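You operate a simulated robot arm through the tools that you are given. There is no shell and no other tool.

You run a simulated robot arm. Do the job below in one go: nothing can be reset, and whatever is moved stays where it is left.

JOB
Clamp the medium mask and wipe FOG spray over the middle of its visor.
Fine: spray the white cloth from the blue bottle, wipe, put the cloth back, then unclamp. A coat counts when it lies all over at full strength: go over it till it gets no stronger.

Only the result counts: the job must be done as asked and must still hold three seconds after the hand-in. Knocking over, shifting, dropping, spilling or breaking anything else fails it. Flat cloth is picked up by pressing the open fingertips on it (5 to 10 N) and closing them slowly along it; thin cloth reads only 2 to 8 mm in the jaws.

ROBOT AND FRAMES
A 7-joint arm with a fingered hand, fixed in place. Base frame: the origin is on the floor under the middle of its stand, x ahead of it, y to its left, z up. Units: mm, rad, N and s.
It reaches about 1228 mm from its shoulder. Its first joint turns from -2.007 to 2.007 rad. Payload 5 kg.
The TCP is the grasp point between the finger pads, 32 mm short of the fingertips. In the tool frame z runs along the fingers and y along their closing line. The gripper opens to 160 mm; its body begins 89 mm behind the TCP. The gripper is a hand of 4 fingers: y runs from the thumb to the fingers, the wrist lies at [0, 0, -267] in the tool frame.
Orientation is that of the tool frame in the base frame, as [roll, pitch, yaw] about the fixed x, y, z axes, in that order (R = Rz(yaw) Ry(pitch) Rx(roll)). With the fingers straight down and closing along the base's y, the tool's x points along the base's -x, its y along +y and its z along -z.

CONTROLS
- The arm moves only by the tool jog_arm. Its argument "motion" is a list of rows, each a list of 6 numbers: the shift along the tool's x, y, z in mm, then the turn, a rotation vector about the tool's x, y, z in rad. In form: [[dx, dy, dz, rx, ry, rz], ...]. A call has 1 to 20 rows; each row shifts and turns the commanded pose from where the row before left it, along the tool's axes as they then stand. Rows are played at 5 a second. More than 50 mm and 0.15 rad between two rows, and nothing of the call is played. Where a pose cannot be reached the arm comes as near as it can. A force on the tool above 90 N (or 10 N above the force at the start of the call, whichever is more), or a blocked arm, ends the call early, and 0.2 s more pass. In this call time passes only in rows, and 0.2 s behind the last. It gives the time, the measured TCP pose, the force on the tool (base axes), the opening and the grip force at its end, in the units of the frame above (readings bear some noise), with the torque about the TCP (base axes, N m) and any sound that the robot's microphone picked up.
- Cameras (640 x 400 px; columns grow to the right, rows downward): "scene" is fixed at [219.6, -649.3, 1739.8]; the picture's right is [0.50, -0.87, 0.00], its down [-0.65, -0.37, -0.66] and it looks along [0.57, 0.33, -0.75] (base axes); focal length 348 px, centre (320, 200). "wrist" rides on the gripper at [80, -4, -114] in the tool frame; the picture's right is [0.05, 1.00, 0.00], its down [-0.82, 0.04, -0.58] and it looks along [-0.58, 0.03, 0.82] (tool axes); focal length 265 px, centre (320, 200). There is no depth. A picture from a camera that has moved, and an enlarged one, comes with that camera's place and axes in the base frame and with its lens.
- capture(camera): a new picture of that camera. The clock stands still meanwhile.
- slide_trunk(by): slides the trunk up (or, below 0, down) by that many mm; the arm rides with it, the base frame stays. It gives what a move gives, with no picture.
- curl_fingers(finger1, finger2, finger3, thumb_bend): sets how far each is bent, from 0 (flat) to 1 (curled in); at 0.3 the hand is open as for a grip, at 0.7 the pads meet at the TCP. One left out holds its place. A second passes; each finger stops where it meets its share of the squeeze, and holds until it gets a number again. It is the only way to open and close the hand. It gives what a move gives, with no picture; readings hold the bend of each and the force on the fingers (four entries, about 0 where the hand has none), thumb and palm.
- inspect(camera, box): a new picture of the part [left, top, right, bottom] of that camera's present view, enlarged. The clock stands still meanwhile.
- job_done(): hands the job in; it is judged then, once.

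Nothing tells you positions but the pictures and the camera data. Unless the task says otherwise, let go and move clear before handing in.

The tools are called after "Emit:" as name(argument=value, ...) on one line, values as JSON. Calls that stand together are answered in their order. jog_arm: Moves the arm, as the interface text tells. Its arguments: {"type":"object","properties":{"motion":{"type":"array","items":{"type":"array","items":{"type":"number"}}}},"required":["motion"]} The other tools are called the same way: slide_trunk (by) moves the trunk up or down; curl_fingers (finger1, finger2, finger3, thumb_bend) moves the fingers one by one; capture (camera) takes a picture; inspect (camera, box) takes an enlarged picture of a part of a camera's view; job_done () hands the job in.

At the start:

```text
time_s: 0.0
tool_pos: [588.8, -19.5, 1357.3]
orientation: [3.141, 0.001, 3.141]
wrist_force: [0.3, 1.3, 0.2]
wrist_torque: [0.0, -0.01, 0.0]
finger_gap: 159.8
finger_force: 0.0
shape: jaw
bend: [0.3, 0.3, 0.3, 0.3]
finger forces: [0.0, 0.0, 0.1, 0.0, 0.0, 0.0]
trunk travel left (down, up): [-750.0, 240.0]
```

scene: 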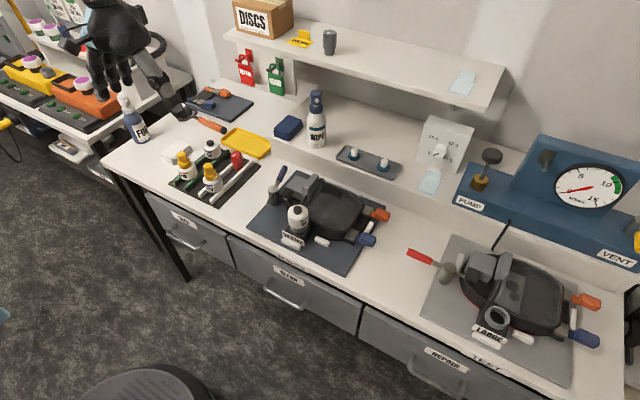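
wrist: 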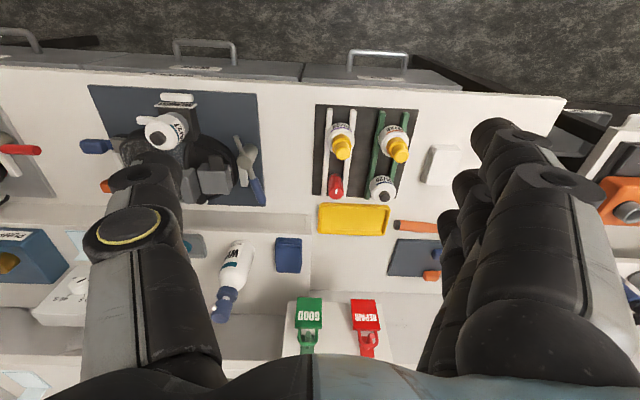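

I see a workbench with two mask fixtures (one labelled LARGE, one probably MEDIUM), bottles, cloths and tools. I'll take enlarged looks first to find the FOG bottle, the white cloth and the clamp.

Emit:
inspect(camera="scene", box=[240, 150, 400, 280])

Emit:
inspect(camera="scene", box=[100, 70, 270, 210])

Emit:
inspect(camera="scene", box=[400, 220, 620, 380])

Emit:
inspect(camera="scene", box=[270, 80, 500, 210])

Emit:
inspect(camera="scene", box=[220, 0, 380, 100])

Emit:
inspect(camera="scene", box=[0, 0, 200, 170])

Emit:
inspect(camera="scene", box=[440, 120, 640, 280])

Emit:
inspect(camera="wrist", box=[60, 60, 300, 220])

Emit:
inspect(camera="wrist", box=[290, 60, 530, 220])

```text
3.08 times, centred on (320, 215) of scene
camera zoom: at [219.6, -649.3, 1739.8], right [0.5, -0.87, 0.0], down [-0.65, -0.37, -0.66], along [0.57, 0.33, -0.75], focal length 1069 px, centre (320, 154)
```

zoom: 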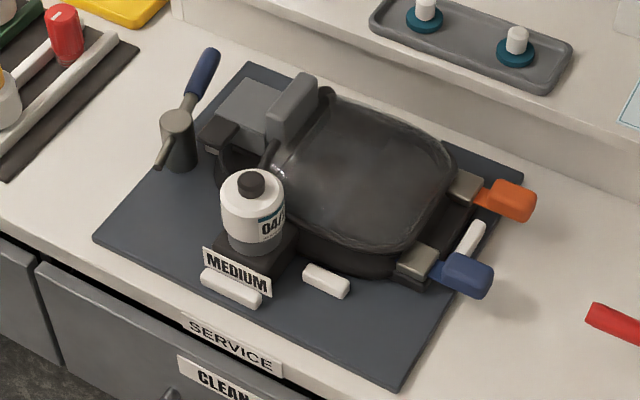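

```text
2.86 times, centred on (185, 140) of scene
camera zoom: at [219.6, -649.3, 1739.8], right [0.5, -0.87, 0.0], down [-0.65, -0.37, -0.66], along [0.57, 0.33, -0.75], focal length 993 px, centre (706, 371)
```

zoom: 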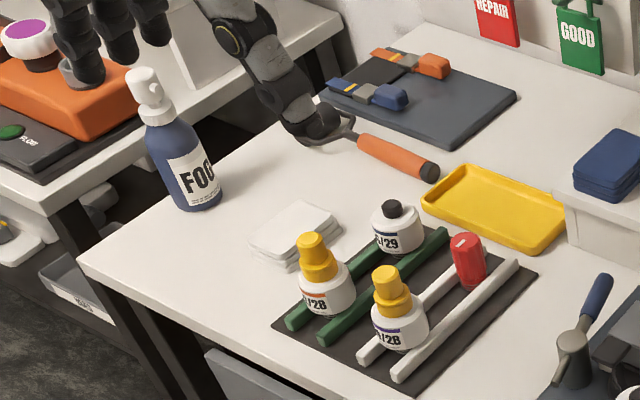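

```text
2.50 times, centred on (510, 300) of scene
camera zoom: at [219.6, -649.3, 1739.8], right [0.5, -0.87, 0.0], down [-0.65, -0.37, -0.66], along [0.57, 0.33, -0.75], focal length 869 px, centre (-155, -50)
```

zoom: 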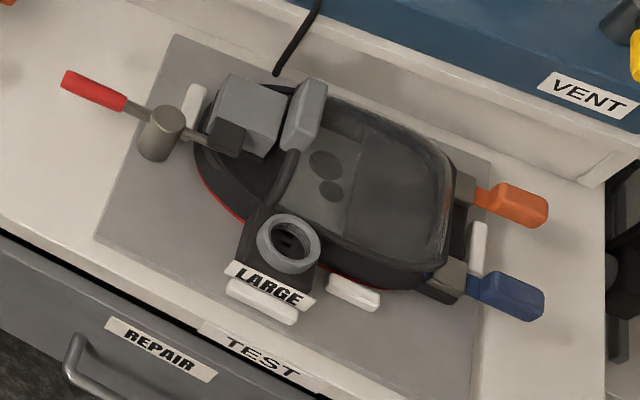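

```text
2.78 times, centred on (385, 145) of scene
camera zoom: at [219.6, -649.3, 1739.8], right [0.5, -0.87, 0.0], down [-0.65, -0.37, -0.66], along [0.57, 0.33, -0.75], focal length 967 px, centre (139, 353)
```

zoom: 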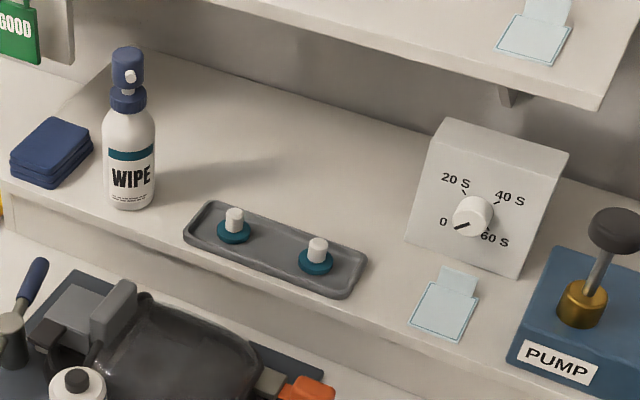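

```text
4.00 times, centred on (300, 50) of scene
camera zoom: at [219.6, -649.3, 1739.8], right [0.5, -0.87, 0.0], down [-0.65, -0.37, -0.66], along [0.57, 0.33, -0.75], focal length 1390 px, centre (400, 800)
```

zoom: 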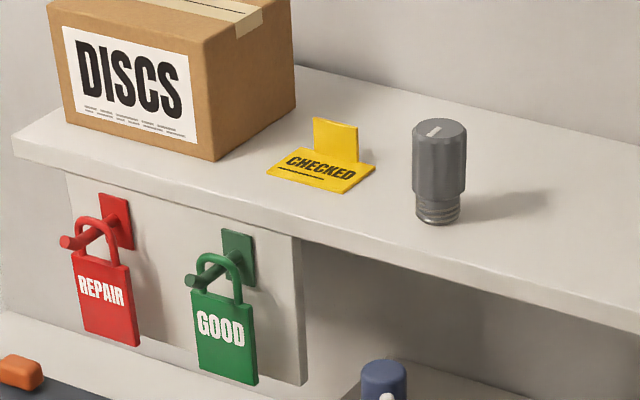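

```text
2.35 times, centred on (100, 85) of scene
camera zoom: at [219.6, -649.3, 1739.8], right [0.5, -0.87, 0.0], down [-0.65, -0.37, -0.66], along [0.57, 0.33, -0.75], focal length 818 px, centre (838, 471)
```

zoom: 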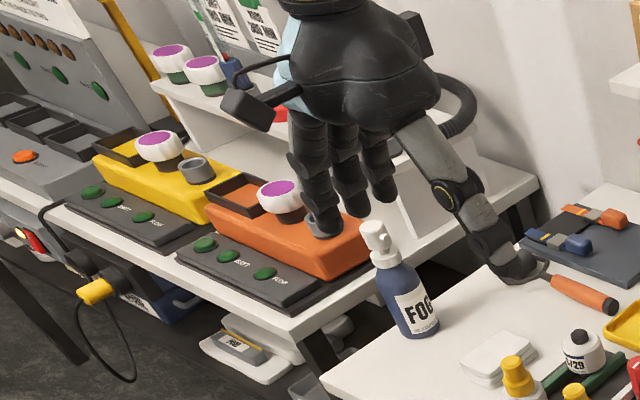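

```text
2.50 times, centred on (540, 200) of scene
camera zoom: at [219.6, -649.3, 1739.8], right [0.5, -0.87, 0.0], down [-0.65, -0.37, -0.66], along [0.57, 0.33, -0.75], focal length 869 px, centre (-230, 200)
```

zoom: 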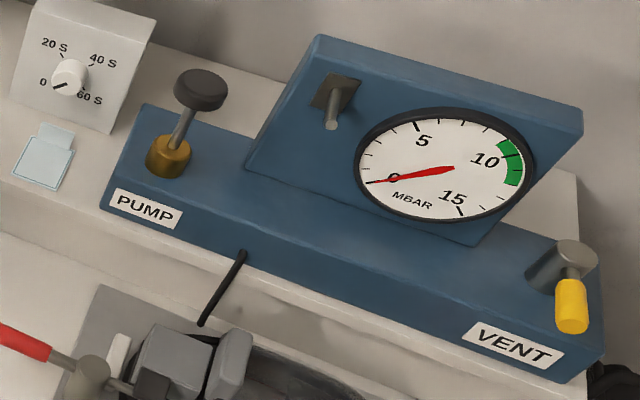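

```text
2.50 times, centred on (180, 140) of wrist
camera zoom: at [509.8, -23.0, 1468.8], right [-0.05, 1.0, 0.0], down [0.82, 0.04, 0.58], along [0.58, 0.03, -0.82], focal length 664 px, centre (670, 350)
```

zoom: 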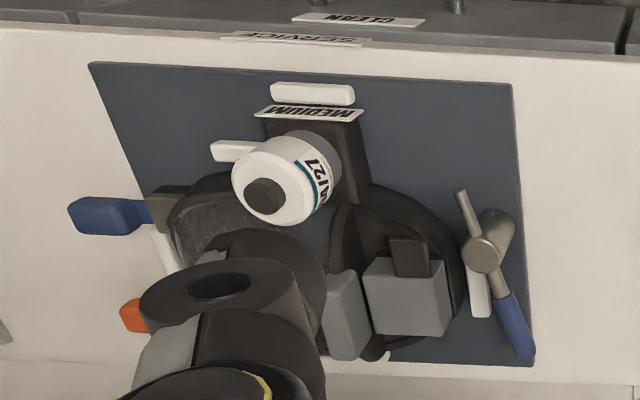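

```text
2.50 times, centred on (410, 140) of wrist
camera zoom: at [509.8, -23.0, 1468.8], right [-0.05, 1.0, 0.0], down [0.82, 0.04, 0.58], along [0.58, 0.03, -0.82], focal length 664 px, centre (95, 350)
```

zoom: 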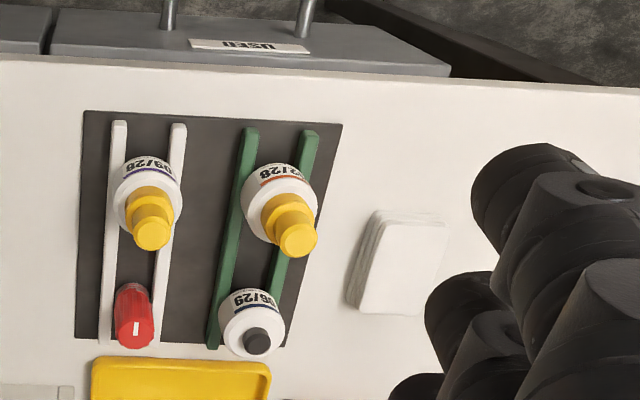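

The FOG bottle (blue) appears at about (790, 462), the white cloth stack at about (788, 273), and the medium fixture at x 655–935, y −478 to −143. I'll move the hand over the medium fixture first, so the wrist camera can show its clamp and visor.

Emit:
jog_arm(motion=[[0, -45, 0, 0, 0, 0], [0, -45, 0, 0, 0, 0], [0, -45, 0, 0, 0, 0], [0, -45, 0, 0, 0, 0], [0, -45, 0, 0, 0, 0], [0, -45, 0, 0, 0, 0]])

```text
time_s: 1.4
tool_pos: [590.8, -291.8, 1354.8]
orientation: [3.141, 0.0, -3.141]
wrist_force: [1.4, -0.5, 0.4]
wrist_torque: [0.05, 0.0, 0.0]
finger_gap: 160.0
finger_force: 0.1
shape: jaw
bend: [0.3, 0.3, 0.3, 0.3]
finger forces: [0.0, 0.1, 0.0, 0.0, 0.1, 0.1]
trunk travel left (down, up): [-750.0, 240.0]
```

The hand is now at about (591, −292, 1355). I'll look at the medium fixture from here.

Emit:
capture(camera="wrist")

Emit:
inspect(camera="wrist", box=[200, 60, 440, 210])

Emit:
inspect(camera="scene", box=[240, 150, 320, 210])

Emit:
inspect(camera="scene", box=[90, 70, 230, 180])

```text
taken
camera wrist: at [512.3, -295.2, 1467.2], right [-0.05, 1.0, 0.0], down [0.82, 0.04, 0.58], along [0.58, 0.03, -0.82], focal length 265 px, centre (320, 200)
```

wrist: 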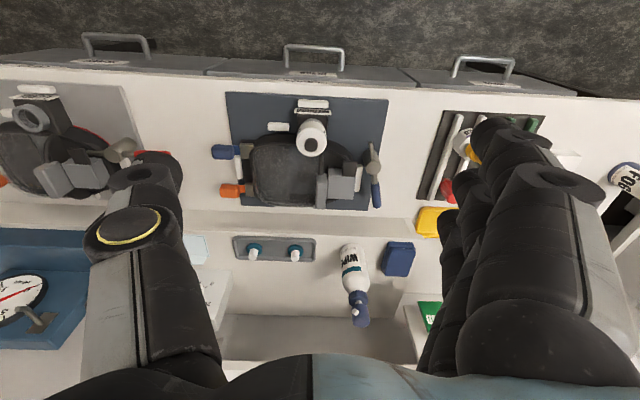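

```text
2.67 times, centred on (320, 135) of wrist
camera zoom: at [512.3, -295.2, 1467.2], right [-0.05, 1.0, 0.0], down [0.82, 0.04, 0.58], along [0.58, 0.03, -0.82], focal length 708 px, centre (320, 373)
```

zoom: 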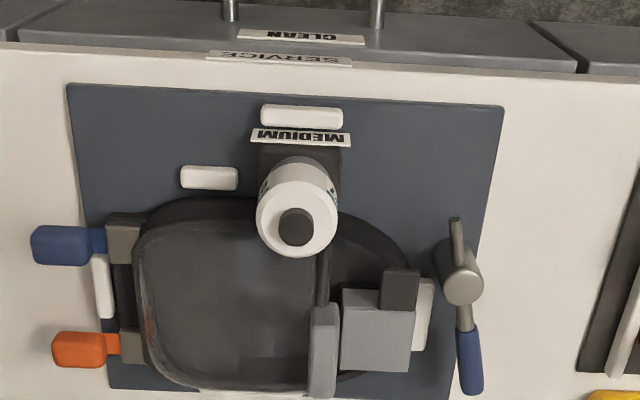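

```text
6.67 times, centred on (280, 180) of scene
camera zoom: at [219.6, -649.3, 1739.8], right [0.5, -0.87, 0.0], down [-0.65, -0.37, -0.66], along [0.57, 0.33, -0.75], focal length 2316 px, centre (587, 333)
```

zoom: 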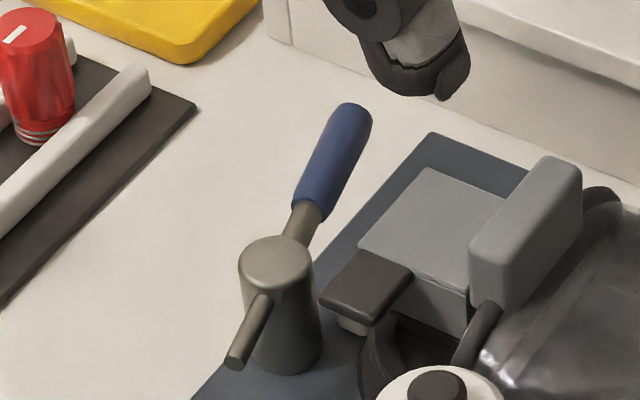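

```text
3.64 times, centred on (160, 125) of scene
camera zoom: at [219.6, -649.3, 1739.8], right [0.5, -0.87, 0.0], down [-0.65, -0.37, -0.66], along [0.57, 0.33, -0.75], focal length 1264 px, centre (902, 473)
```

zoom: 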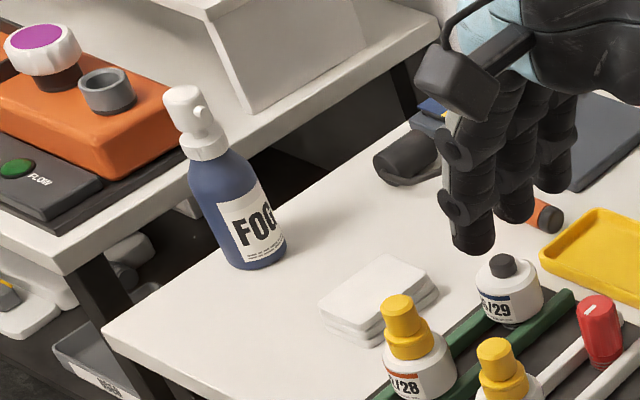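

The medium lever turns on a post at about (769, −170, 978). Its blue handle points to +x with the end near (866, −149, 980), and the rod points to −x, so it is unclamped. Next I'll move over to the cloth and FOG bottle for a closer look.

Emit:
jog_arm(motion=[[0, 48, 0, 0, 0, 0], [0, 48, 0, 0, 0, 0], [0, 48, 0, 0, 0, 0], [0, 48, 0, 0, 0, 0], [0, 48, 0, 0, 0, 0], [0, 48, 0, 0, 0, 0], [0, 48, 0, 0, 0, 0], [0, 48, 0, 0, 0, 0], [0, 48, 0, 0, 0, 0], [0, 48, 0, 0, 0, 0], [0, 48, 0, 0, 0, 0], [0, 48, 0, 0, 0, 0], [0, 48, 0, 0, 0, 0], [0, 48, 0, 0, 0, 0]])

Emit:
capture(camera="wrist")

Emit:
capture(camera="scene")

```text
time_s: 4.4
tool_pos: [586.8, 384.5, 1355.5]
orientation: [-3.139, -0.001, 3.141]
wrist_force: [-0.3, -0.5, 0.2]
wrist_torque: [-0.02, 0.02, 0.01]
finger_gap: 159.6
finger_force: 0.0
shape: jaw
bend: [0.3, 0.3, 0.3, 0.3]
finger forces: [0.0, 0.1, 0.0, 0.1, 0.0, 0.0]
trunk travel left (down, up): [-750.0, 240.0]
```

```text
taken
camera wrist: at [507.9, 380.7, 1466.9], right [-0.05, 1.0, 0.0], down [0.82, 0.04, 0.58], along [0.58, 0.03, -0.82], focal length 265 px, centre (320, 200)
```

wrist: 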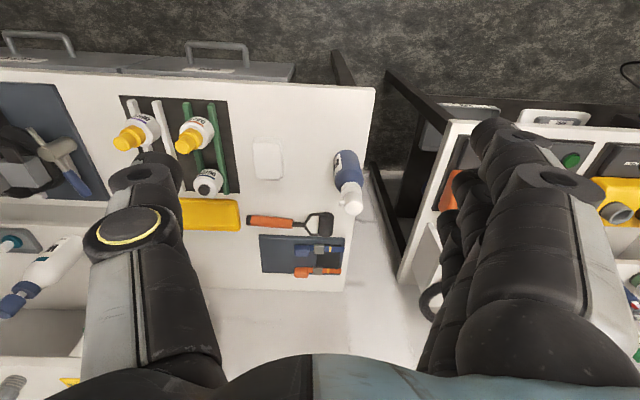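

```text
taken
```

scene: 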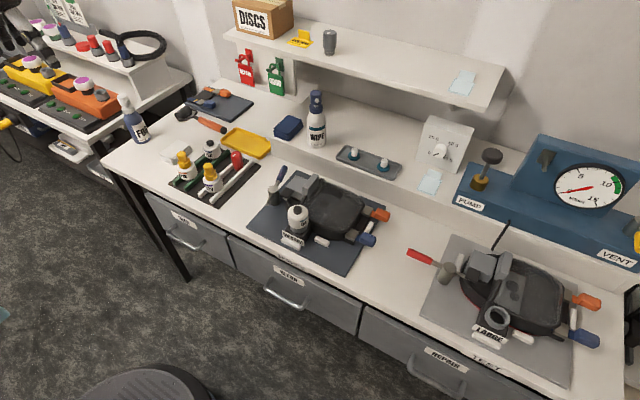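

Emit:
inspect(camera="wrist", box=[230, 120, 390, 230])

Emit:
inspect(camera="scene", box=[105, 85, 165, 150])

Emit:
inspect(camera="scene", box=[150, 75, 290, 165])

Emit:
inspect(camera="scene", box=[240, 165, 400, 260])

Emit:
inspect(camera="scene", box=[280, 80, 350, 150])

Emit:
inspect(camera="scene", box=[30, 0, 180, 120])

```text
3.64 times, centred on (310, 175) of wrist
camera zoom: at [507.9, 380.7, 1466.9], right [-0.05, 1.0, 0.0], down [0.82, 0.04, 0.58], along [0.58, 0.03, -0.82], focal length 965 px, centre (356, 291)
```

zoom: 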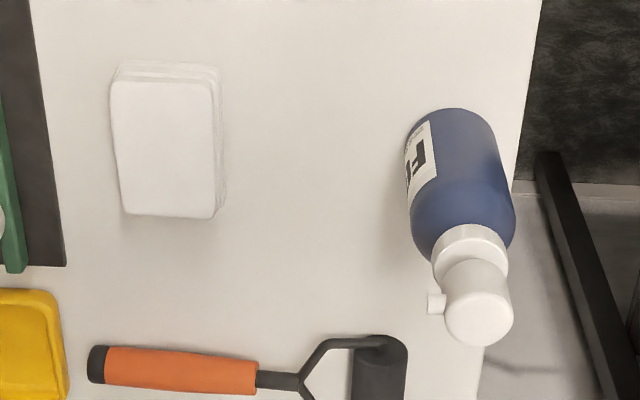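

```text
6.15 times, centred on (135, 118) of scene
camera zoom: at [219.6, -649.3, 1739.8], right [0.5, -0.87, 0.0], down [-0.65, -0.37, -0.66], along [0.57, 0.33, -0.75], focal length 2138 px, centre (1458, 708)
```

zoom: 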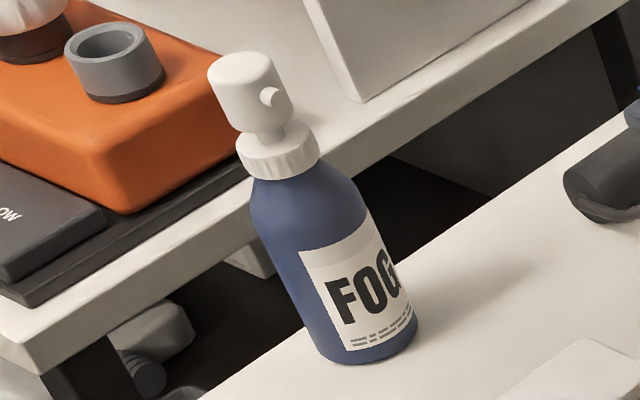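

```text
4.44 times, centred on (220, 120) of scene
camera zoom: at [219.6, -649.3, 1739.8], right [0.5, -0.87, 0.0], down [-0.65, -0.37, -0.66], along [0.57, 0.33, -0.75], focal length 1544 px, centre (764, 556)
```

zoom: 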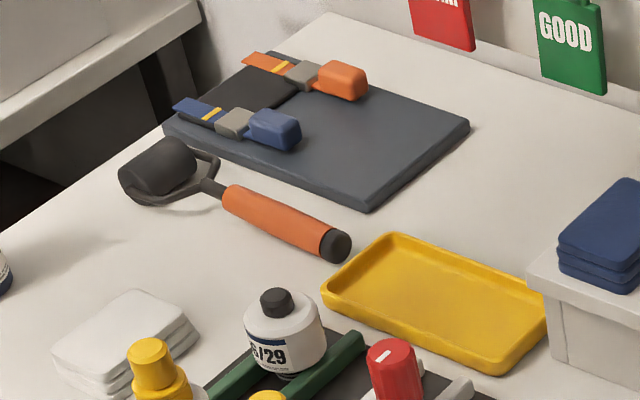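

```text
4.00 times, centred on (320, 212) of scene
camera zoom: at [219.6, -649.3, 1739.8], right [0.5, -0.87, 0.0], down [-0.65, -0.37, -0.66], along [0.57, 0.33, -0.75], focal length 1390 px, centre (320, 150)
```

zoom: 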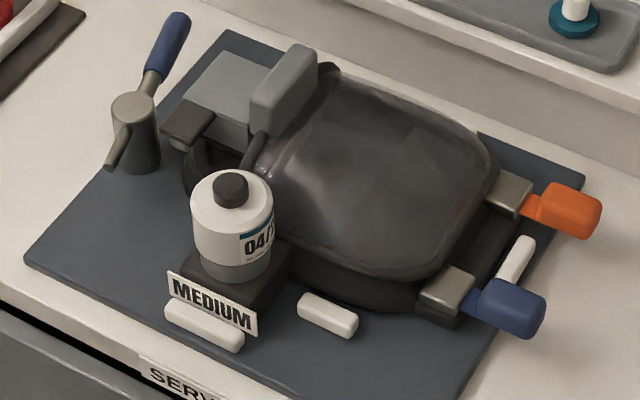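

```text
5.71 times, centred on (315, 115) of scene
camera zoom: at [219.6, -649.3, 1739.8], right [0.5, -0.87, 0.0], down [-0.65, -0.37, -0.66], along [0.57, 0.33, -0.75], focal length 1986 px, centre (349, 686)
```

zoom: 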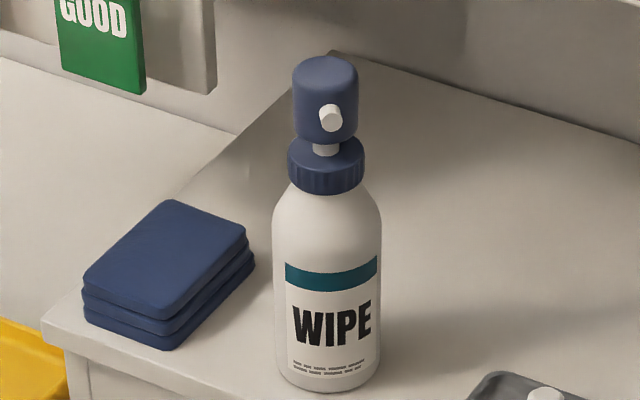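

```text
3.33 times, centred on (105, 60) of scene
camera zoom: at [219.6, -649.3, 1739.8], right [0.5, -0.87, 0.0], down [-0.65, -0.37, -0.66], along [0.57, 0.33, -0.75], focal length 1158 px, centre (1037, 667)
```

zoom: 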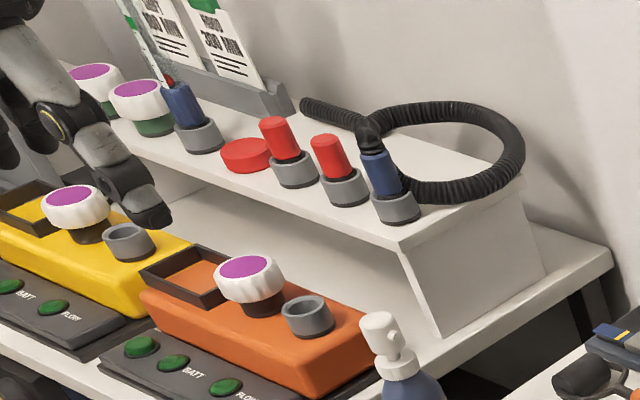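

The FOG bottle stands at the left edge of the bench. It has a push-down pump head with its nozzle facing −y, towards the white cloth stack. Before touching anything I'll bring the hand into the scene camera's view and check how the fingers move.

Emit:
jog_arm(motion=[[-14, -42, 11, 0, 0, 0], [-14, -42, 11, 0, 0, 0], [-14, -42, 11, 0, 0, 0], [-14, -42, 11, 0, 0, 0], [-14, -42, 11, 0, 0, 0], [-14, -42, 11, 0, 0, 0], [-14, -42, 11, 0, 0, 0], [-14, -42, 11, 0, 0, 0], [-14, -42, 11, 0, 0, 0], [-14, -42, 11, 0, 0, 0], [-14, -42, 11, 0, 0, 0]])

Emit:
capture(camera="scene")

Emit:
curl_fingers(finger1=0.0, finger2=0.7, finger3=0.7, thumb_bend=0.7)

Emit:
capture(camera="scene")

Emit:
capture(camera="wrist")

```text
time_s: 6.8
tool_pos: [743.6, -82.3, 1233.9]
orientation: [3.141, 0.0, -3.139]
wrist_force: [0.2, -0.7, -0.5]
wrist_torque: [0.03, 0.01, 0.0]
finger_gap: 160.1
finger_force: 0.0
shape: jaw
bend: [0.3, 0.3, 0.3, 0.3]
finger forces: [0.0, 0.0, 0.0, 0.0, 0.1, 0.1]
trunk travel left (down, up): [-750.0, 240.0]
```

```text
taken
```

scene: 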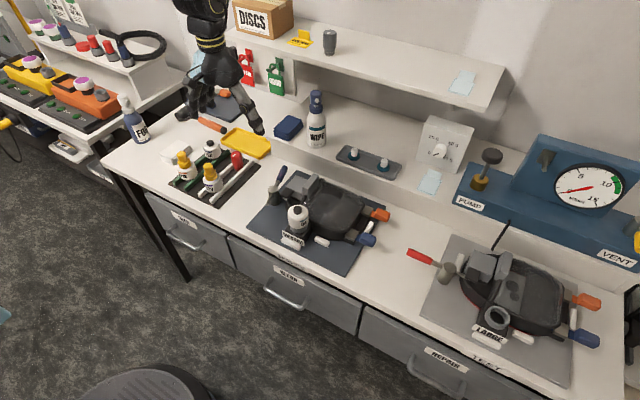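

```text
time_s: 7.8
tool_pos: [743.0, -81.8, 1233.4]
orientation: [-3.14, 0.001, -3.138]
wrist_force: [0.2, 0.3, 0.6]
wrist_torque: [-0.03, 0.02, 0.0]
finger_gap: 128.9
finger_force: 0.1
shape: fingers
bend: [0.0, 0.7, 0.7, 0.7]
finger forces: [0.0, 0.1, 0.0, 0.0, 0.0, 0.0]
trunk travel left (down, up): [-750.0, 240.0]
```

```text
taken
```

scene: 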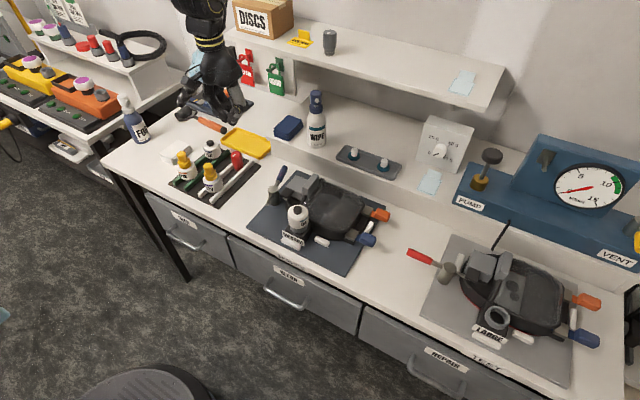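

```text
taken
camera wrist: at [663.8, -84.5, 1346.0], right [-0.05, 1.0, 0.0], down [0.82, 0.04, 0.58], along [0.58, 0.03, -0.82], focal length 265 px, centre (320, 200)
```

wrist: 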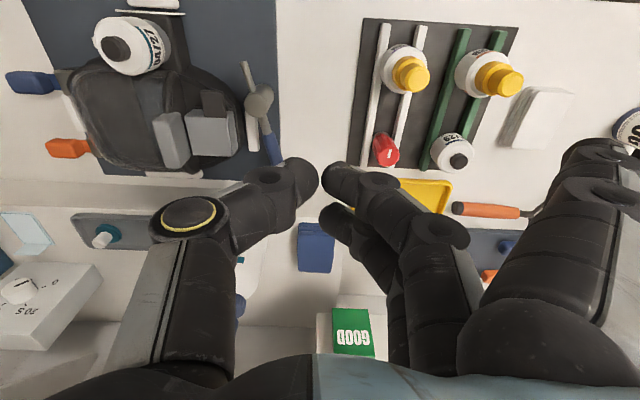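

Emit:
inspect(camera="scene", box=[150, 0, 290, 150])

Emit:
inspect(camera="wrist", box=[0, 0, 300, 190])

```text
2.67 times, centred on (220, 75) of scene
camera zoom: at [219.6, -649.3, 1739.8], right [0.5, -0.87, 0.0], down [-0.65, -0.37, -0.66], along [0.57, 0.33, -0.75], focal length 927 px, centre (587, 533)
```

zoom: 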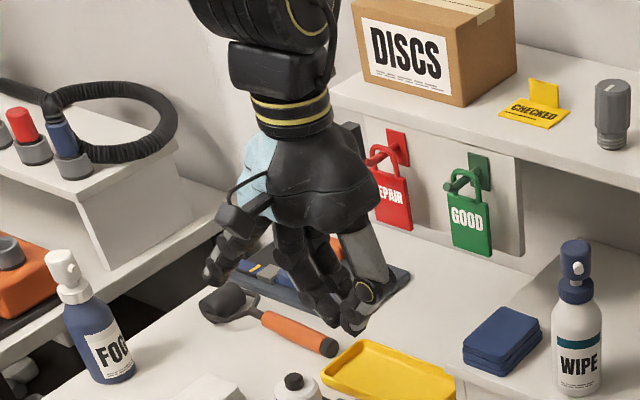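

```text
2.11 times, centred on (150, 95) of wrist
camera zoom: at [663.8, -84.5, 1346.0], right [-0.05, 1.0, 0.0], down [0.82, 0.04, 0.58], along [0.58, 0.03, -0.82], focal length 559 px, centre (678, 421)
```

zoom: 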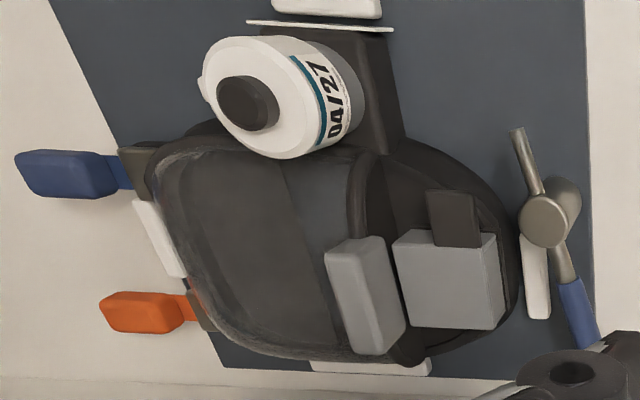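

With fingers 2, 3 and the thumb pinched at 0.7, finger 1 stays separate on the tool's +x side. I'll set finger 1 to 0.3 and measure where its tip sits relative to the pinch.

Emit:
curl_fingers(finger1=0.3)

Emit:
inspect(camera="scene", box=[170, 40, 270, 140])

Emit:
capture(camera="wrist")

```text
time_s: 8.8
tool_pos: [742.5, -80.4, 1233.6]
orientation: [-3.141, 0.0, -3.14]
wrist_force: [-0.3, 0.3, -0.4]
wrist_torque: [-0.02, -0.01, 0.0]
finger_gap: 93.6
finger_force: 0.0
shape: fingers
bend: [0.3, 0.7, 0.7, 0.7]
finger forces: [0.0, 0.1, 0.0, 0.0, 0.1, 0.1]
trunk travel left (down, up): [-750.0, 240.0]
```

```text
4.00 times, centred on (220, 90) of scene
camera zoom: at [219.6, -649.3, 1739.8], right [0.5, -0.87, 0.0], down [-0.65, -0.37, -0.66], along [0.57, 0.33, -0.75], focal length 1390 px, centre (720, 640)
```

zoom: 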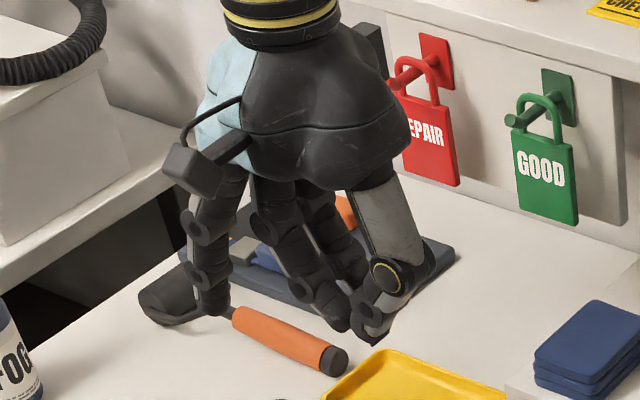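

```text
taken
camera wrist: at [663.9, -84.7, 1345.9], right [-0.05, 1.0, 0.0], down [0.82, 0.04, 0.58], along [0.58, 0.03, -0.82], focal length 265 px, centre (320, 200)
```

wrist: 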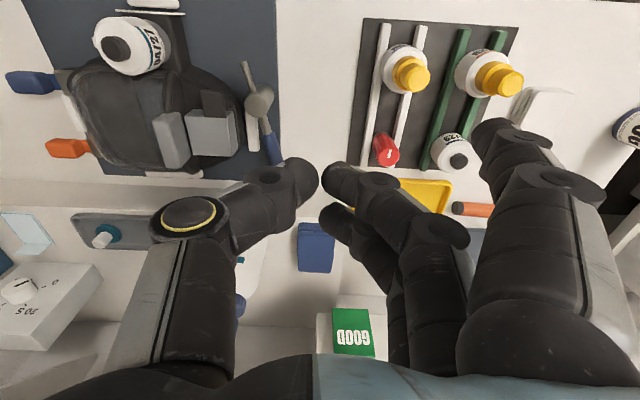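

The finger 1 tip at bend 0.3 lies about (+31, +97, +34) from the TCP in the tool frame. Now I'll go over the blue clamp lever with a narrow hand opening and look closer, staying well above it.

Emit:
curl_fingers(finger1=0.45, finger2=0.45, finger3=0.45, thumb_bend=0.58)

Emit:
jog_arm(motion=[[-24, -14, 28, 0, 0, 0], [-24, -14, 28, 0, 0, 0], [-24, -14, 28, 0, 0, 0], [-24, -14, 28, 0, 0, 0]])

Emit:
capture(camera="wrist")

Emit:
capture(camera="scene")

```text
time_s: 9.8
tool_pos: [743.7, -80.8, 1234.0]
orientation: [3.141, 0.001, -3.14]
wrist_force: [0.2, 0.5, -0.3]
wrist_torque: [0.0, 0.0, 0.0]
finger_gap: 87.3
finger_force: 0.1
shape: fingers
bend: [0.45, 0.45, 0.45, 0.57]
finger forces: [0.0, 0.0, 0.0, 0.0, 0.1, 0.0]
trunk travel left (down, up): [-750.0, 240.0]
```

```text
time_s: 10.8
tool_pos: [840.1, -135.4, 1123.6]
orientation: [3.141, -0.001, 3.141]
wrist_force: [-0.1, -0.3, 0.1]
wrist_torque: [-0.01, 0.02, 0.03]
finger_gap: 87.3
finger_force: 0.0
shape: fingers
bend: [0.45, 0.45, 0.45, 0.57]
finger forces: [0.0, 0.1, 0.0, 0.0, 0.0, 0.0]
trunk travel left (down, up): [-750.0, 240.0]
```

```text
taken
camera wrist: at [760.9, -140.1, 1235.1], right [-0.05, 1.0, 0.0], down [0.82, 0.04, 0.58], along [0.58, 0.03, -0.82], focal length 265 px, centre (320, 200)
```

wrist: 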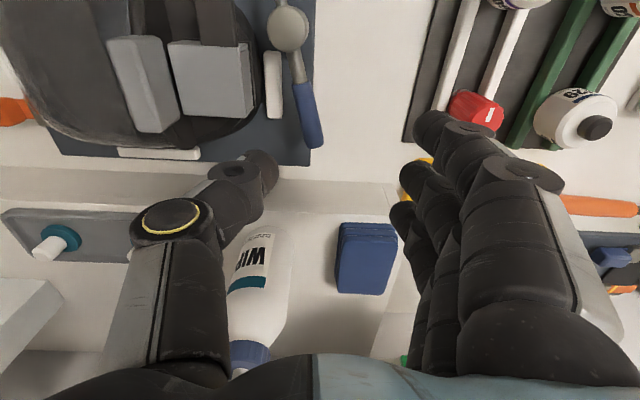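

```text
taken
```

scene: 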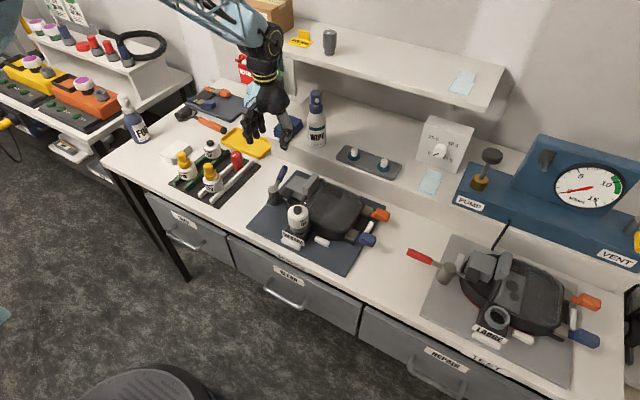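

The lever axis is at about (771, −168), and the handle points 14° from +x with its end at about (868, −144, 978). I'll turn the hand 14° to line up with the handle, still above it, and check again.

Emit:
jog_arm(motion=[[0, 0, 0, 0, 0, -0.122], [0, 0, 0, 0, 0, -0.122], [-8, -4, 20, 0, 0, 0], [0, 0, 20, 0, 0, 0]])

Emit:
capture(camera="wrist")

Emit:
inspect(camera="scene", box=[230, 80, 350, 220])

```text
time_s: 11.8
tool_pos: [847.4, -136.6, 1085.2]
orientation: [-3.141, -0.001, -2.895]
wrist_force: [0.2, 1.0, 0.3]
wrist_torque: [-0.01, -0.01, 0.02]
finger_gap: 87.4
finger_force: 0.1
shape: fingers
bend: [0.45, 0.45, 0.45, 0.57]
finger forces: [0.0, 0.0, 0.0, 0.0, 0.0, 0.0]
trunk travel left (down, up): [-750.0, 240.0]
```

```text
taken
camera wrist: at [771.8, -159.9, 1196.1], right [-0.29, 0.96, 0.0], down [0.78, 0.24, 0.58], along [0.55, 0.17, -0.82], focal length 265 px, centre (320, 200)
```

wrist: 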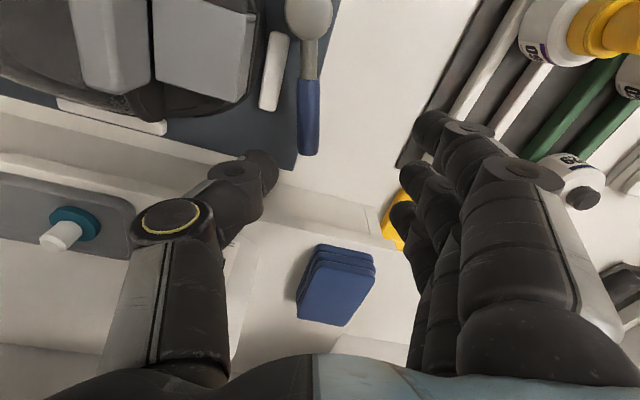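

```text
2.86 times, centred on (290, 150) of scene
camera zoom: at [219.6, -649.3, 1739.8], right [0.5, -0.87, 0.0], down [-0.65, -0.37, -0.66], along [0.57, 0.33, -0.75], focal length 993 px, centre (406, 343)
```

zoom: 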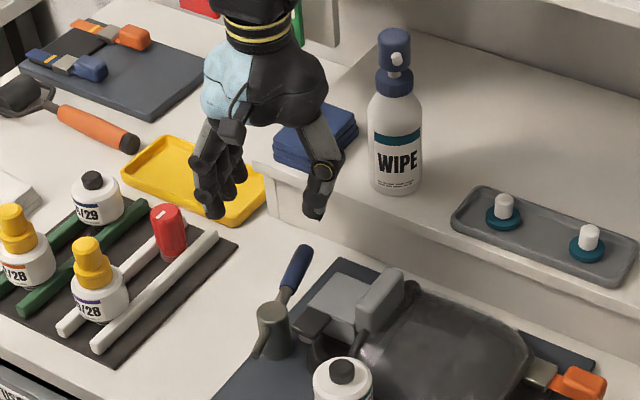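

The hand is aligned with the handle, and the thumb should pass between the handle and the mask's grey block. I'll come down in two stages, watching forces.

Emit:
jog_arm(motion=[[0, -3.5, 20, 0, 0, 0], [0, 0, 20, 0, 0, 0], [0, 0, 15, 0, 0, 0]])

Emit:
capture(camera="wrist")

Emit:
inspect(camera="scene", box=[230, 100, 350, 220])

```text
time_s: 12.6
tool_pos: [847.5, -141.1, 1028.5]
orientation: [-3.141, -0.001, -2.899]
wrist_force: [0.5, 0.1, -0.9]
wrist_torque: [0.01, -0.02, 0.02]
finger_gap: 87.5
finger_force: 0.0
shape: fingers
bend: [0.45, 0.45, 0.45, 0.57]
finger forces: [0.0, 0.1, 0.0, 0.0, 0.0, 0.0]
trunk travel left (down, up): [-750.0, 240.0]
```

```text
taken
camera wrist: at [772.2, -164.0, 1141.0], right [-0.29, 0.96, 0.0], down [0.78, 0.24, 0.58], along [0.55, 0.17, -0.82], focal length 265 px, centre (320, 200)
```

wrist: 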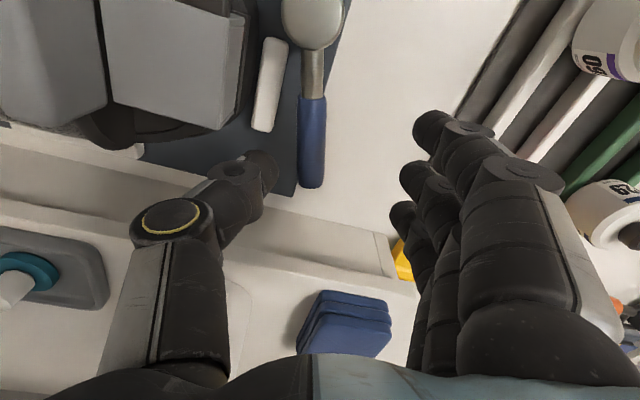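

```text
3.33 times, centred on (290, 160) of scene
camera zoom: at [219.6, -649.3, 1739.8], right [0.5, -0.87, 0.0], down [-0.65, -0.37, -0.66], along [0.57, 0.33, -0.75], focal length 1158 px, centre (420, 333)
```

zoom: 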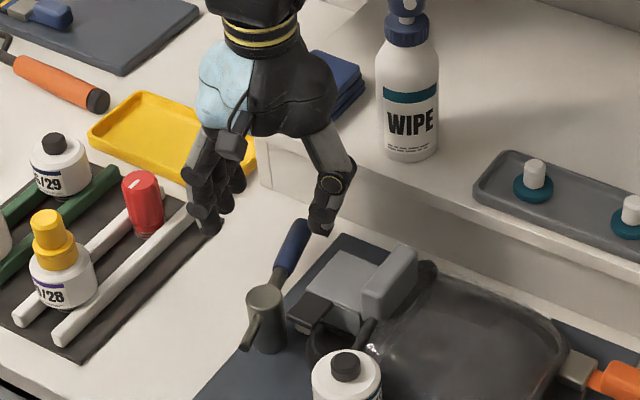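

Clearances look right: the handle lies between thumb and fingers. I'll go down to handle height and then close gently.

Emit:
jog_arm(motion=[[0, 0, 12, 0, 0, 0], [0, 0, 12, 0, 0, 0], [0, 0, 12, 0, 0, 0], [0, 0, 12, 0, 0, 0]])

Emit:
capture(camera="wrist")

Emit:
inspect(camera="scene", box=[230, 100, 350, 220])

```text
time_s: 13.6
tool_pos: [848.6, -139.7, 981.0]
orientation: [-3.141, 0.0, -2.897]
wrist_force: [0.1, -0.5, 1.0]
wrist_torque: [0.02, 0.03, 0.01]
finger_gap: 87.4
finger_force: 0.0
shape: fingers
bend: [0.45, 0.45, 0.45, 0.57]
finger forces: [0.0, 0.0, 0.0, 0.1, 0.1, 0.1]
trunk travel left (down, up): [-750.0, 240.0]
```

```text
taken
camera wrist: at [772.8, -163.5, 1093.1], right [-0.29, 0.96, 0.0], down [0.78, 0.24, 0.58], along [0.55, 0.17, -0.82], focal length 265 px, centre (320, 200)
```

wrist: 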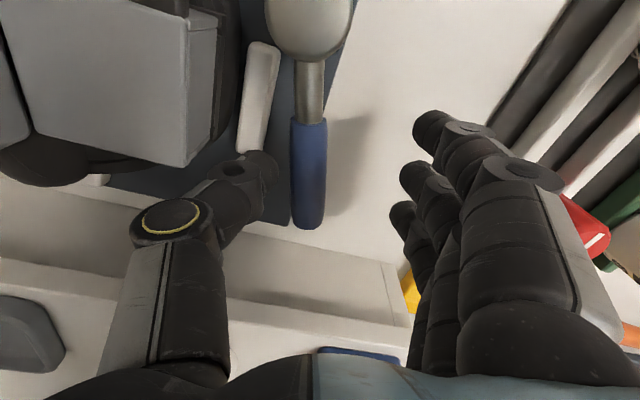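

```text
3.33 times, centred on (290, 160) of scene
camera zoom: at [219.6, -649.3, 1739.8], right [0.5, -0.87, 0.0], down [-0.65, -0.37, -0.66], along [0.57, 0.33, -0.75], focal length 1158 px, centre (420, 333)
```

zoom: 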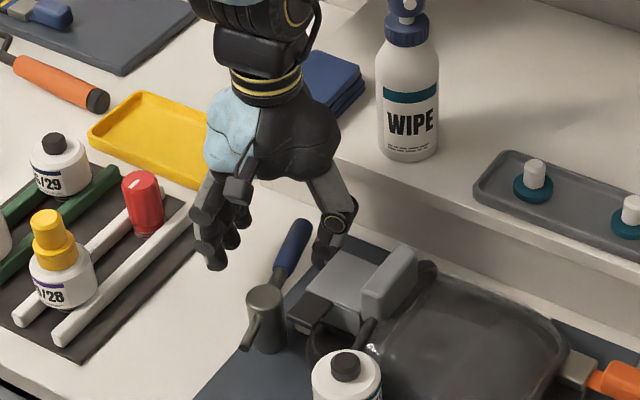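

Emit:
curl_fingers(finger1=0.58, finger2=0.58, finger3=0.58, thumb_bend=0.62)

Emit:
capture(camera="wrist")

```text
time_s: 14.6
tool_pos: [849.1, -140.6, 981.3]
orientation: [3.141, 0.0, -2.896]
wrist_force: [0.6, -2.0, -1.1]
wrist_torque: [0.02, 0.01, 0.01]
finger_gap: 57.9
finger_force: 1.0
shape: fingers
bend: [0.57, 0.57, 0.57, 0.61]
finger forces: [0.0, 0.1, 0.0, 0.0, 1.5, 0.0]
trunk travel left (down, up): [-750.0, 240.0]
```

```text
taken
camera wrist: at [772.7, -163.7, 1093.2], right [-0.29, 0.96, 0.0], down [0.78, 0.24, 0.58], along [0.55, 0.17, -0.82], focal length 265 px, centre (320, 200)
```

wrist: 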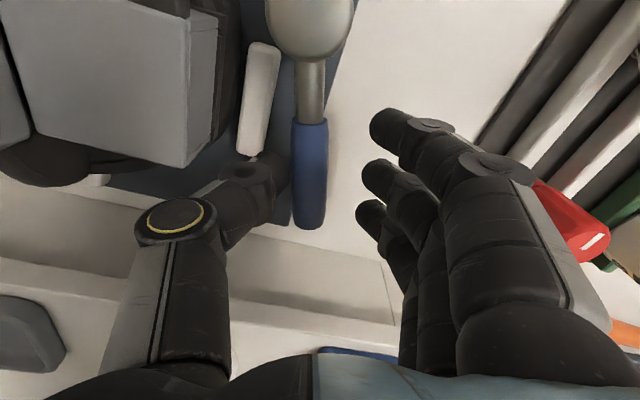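

The thumb touches the handle lightly. I'll bring the fingers in to meet it from the other side.

Emit:
curl_fingers(finger1=0.68, finger2=0.68, finger3=0.68)

Emit:
capture(camera="wrist")

```text
time_s: 15.6
tool_pos: [849.7, -140.3, 981.8]
orientation: [-3.142, 0.0, -2.897]
wrist_force: [0.0, -0.8, -1.6]
wrist_torque: [-0.02, 0.02, 0.0]
finger_gap: 39.7
finger_force: 1.5
shape: fingers
bend: [0.67, 0.67, 0.68, 0.61]
finger forces: [0.5, 0.9, 0.0, 0.0, 1.7, 0.0]
trunk travel left (down, up): [-750.0, 240.0]
```

```text
taken
camera wrist: at [772.7, -163.5, 1093.2], right [-0.29, 0.96, 0.0], down [0.78, 0.24, 0.58], along [0.55, 0.17, -0.82], focal length 265 px, centre (320, 200)
```

wrist: 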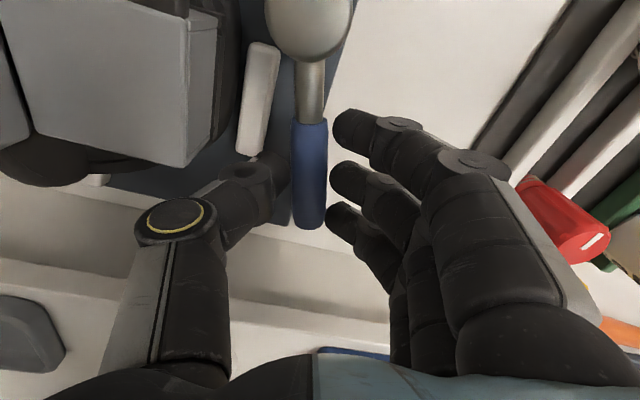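

Emit:
curl_fingers(finger1=0.74, finger2=0.74, finger3=0.74, thumb_bend=0.66)

Emit:
capture(camera="wrist")

```text
time_s: 16.6
tool_pos: [847.6, -138.5, 979.6]
orientation: [3.141, -0.001, -2.896]
wrist_force: [-2.7, 5.3, -12.3]
wrist_torque: [0.04, 0.04, -0.08]
finger_gap: 37.9
finger_force: 11.8
shape: fingers
bend: [0.71, 0.71, 0.72, 0.63]
finger forces: [5.7, 5.9, 4.4, 0.0, 8.3, 0.1]
trunk travel left (down, up): [-750.0, 240.0]
```

```text
taken
camera wrist: at [772.9, -162.8, 1092.4], right [-0.29, 0.96, 0.0], down [0.78, 0.24, 0.58], along [0.55, 0.17, -0.82], focal length 265 px, centre (320, 200)
```

wrist: 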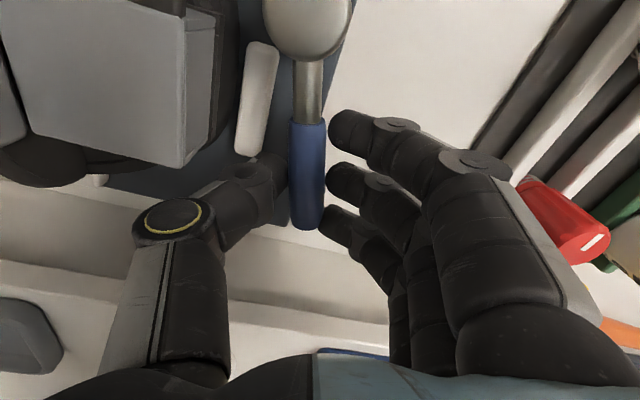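

The handle is held between thumb and fingers. I'll start swinging it round the post towards +y in small arcs and check the force.

Emit:
jog_arm(motion=[[0.9, 4.8, 0, 0, 0, -0.06], [0.9, 4.8, 0, 0, 0, -0.06], [0.9, 4.8, 0, 0, 0, -0.06], [0.9, 4.8, 0, 0, 0, -0.06]])

Emit:
capture(camera="wrist")

```text
time_s: 17.6
tool_pos: [839.4, -125.0, 980.5]
orientation: [-3.141, -0.001, -2.655]
wrist_force: [0.9, -0.3, -4.2]
wrist_torque: [-0.09, -0.14, -0.23]
finger_gap: 38.8
finger_force: 12.1
shape: fingers
bend: [0.72, 0.72, 0.73, 0.63]
finger forces: [5.3, 4.6, 3.4, 0.0, 11.7, 0.1]
trunk travel left (down, up): [-750.0, 240.0]
```

```text
taken
camera wrist: at [772.0, -164.9, 1092.5], right [-0.51, 0.86, 0.0], down [0.7, 0.42, 0.58], along [0.5, 0.29, -0.82], focal length 265 px, centre (320, 200)
```

wrist: 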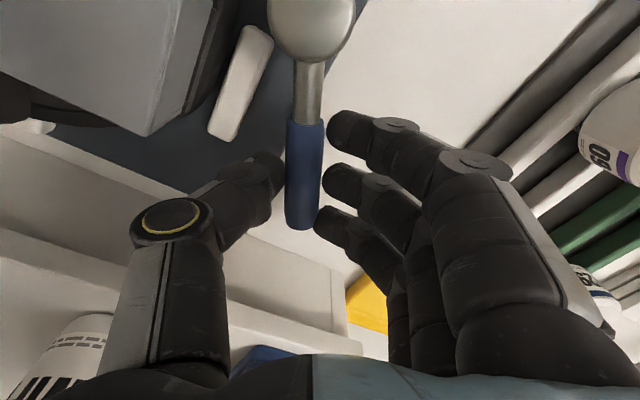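

The lever follows with almost no resistance. I'll keep swinging.

Emit:
jog_arm(motion=[[0.9, 4.8, 0, 0, 0, -0.06], [0.9, 4.8, 0, 0, 0, -0.06], [0.9, 4.8, 0, 0, 0, -0.06], [0.9, 4.8, 0, 0, 0, -0.06], [0.9, 4.8, 0, 0, 0, -0.06], [0.9, 4.8, 0, 0, 0, -0.06], [0.9, 4.8, 0, 0, 0, -0.06], [0.9, 4.8, 0, 0, 0, -0.06]])

Emit:
capture(camera="wrist")

Emit:
inspect(camera="scene", box=[210, 100, 350, 220])

```text
time_s: 19.4
tool_pos: [810.5, -97.2, 980.3]
orientation: [3.139, 0.0, -2.174]
wrist_force: [9.6, 12.2, -1.7]
wrist_torque: [0.2, -0.29, 0.1]
finger_gap: 38.5
finger_force: 13.0
shape: fingers
bend: [0.72, 0.72, 0.73, 0.63]
finger forces: [4.5, 4.6, 5.7, 0.0, 11.7, 0.1]
trunk travel left (down, up): [-750.0, 240.0]
```

```text
taken
camera wrist: at [768.8, -165.8, 1092.2], right [-0.85, 0.53, 0.0], down [0.43, 0.69, 0.58], along [0.3, 0.49, -0.82], focal length 265 px, centre (320, 200)
```

wrist: 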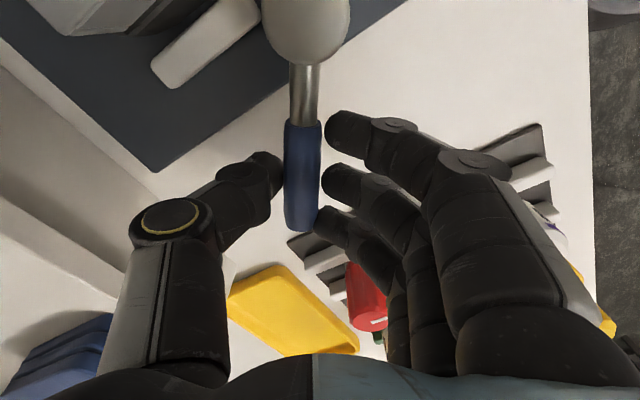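

```text
3.33 times, centred on (280, 160) of scene
camera zoom: at [219.6, -649.3, 1739.8], right [0.5, -0.87, 0.0], down [-0.65, -0.37, -0.66], along [0.57, 0.33, -0.75], focal length 1158 px, centre (453, 333)
```

zoom: 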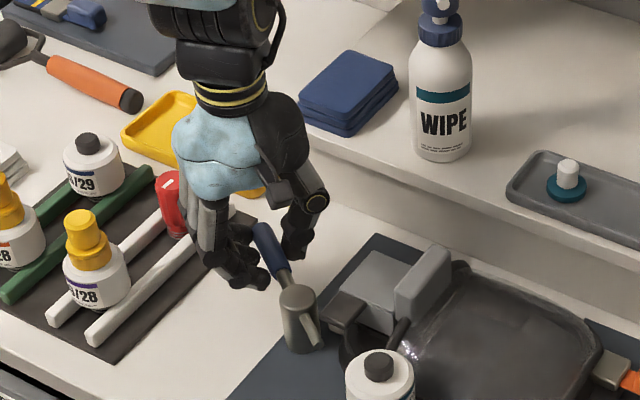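

Emit:
jog_arm(motion=[[0.4, 4.8, 0, 0, 0, -0.06], [0.4, 4.8, 0, 0, 0, -0.06], [0.4, 4.8, 0, 0, 0, -0.06], [0.4, 4.8, 0, 0, 0, -0.06], [0.4, 4.8, 0, 0, 0, -0.06], [0.4, 4.8, 0, 0, 0, -0.06]])

Emit:
capture(camera="wrist")

Emit:
inspect(camera="scene", box=[210, 100, 350, 220])

```text
time_s: 20.8
tool_pos: [782.0, -89.0, 980.0]
orientation: [3.139, -0.003, -1.815]
wrist_force: [-1.0, 4.7, -1.1]
wrist_torque: [0.16, -0.12, 0.05]
finger_gap: 38.3
finger_force: 12.5
shape: fingers
bend: [0.72, 0.72, 0.73, 0.63]
finger forces: [4.8, 5.0, 4.8, 0.1, 10.7, 0.1]
trunk travel left (down, up): [-750.0, 240.0]
```

```text
taken
camera wrist: at [767.7, -167.0, 1092.1], right [-0.98, 0.19, 0.0], down [0.16, 0.8, 0.58], along [0.11, 0.57, -0.82], focal length 265 px, centre (320, 200)
```

wrist: 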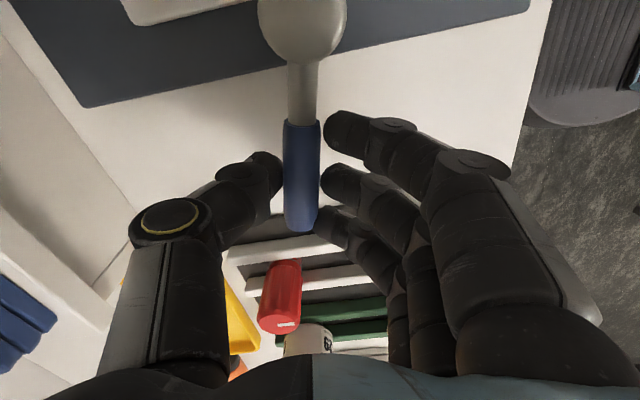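

```text
3.33 times, centred on (280, 160) of scene
camera zoom: at [219.6, -649.3, 1739.8], right [0.5, -0.87, 0.0], down [-0.65, -0.37, -0.66], along [0.57, 0.33, -0.75], focal length 1158 px, centre (453, 333)
```

zoom: 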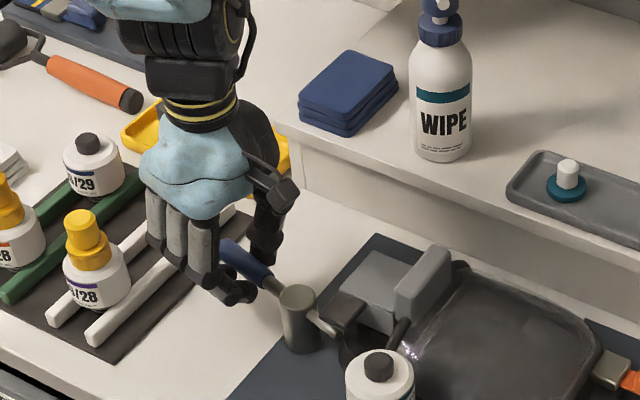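

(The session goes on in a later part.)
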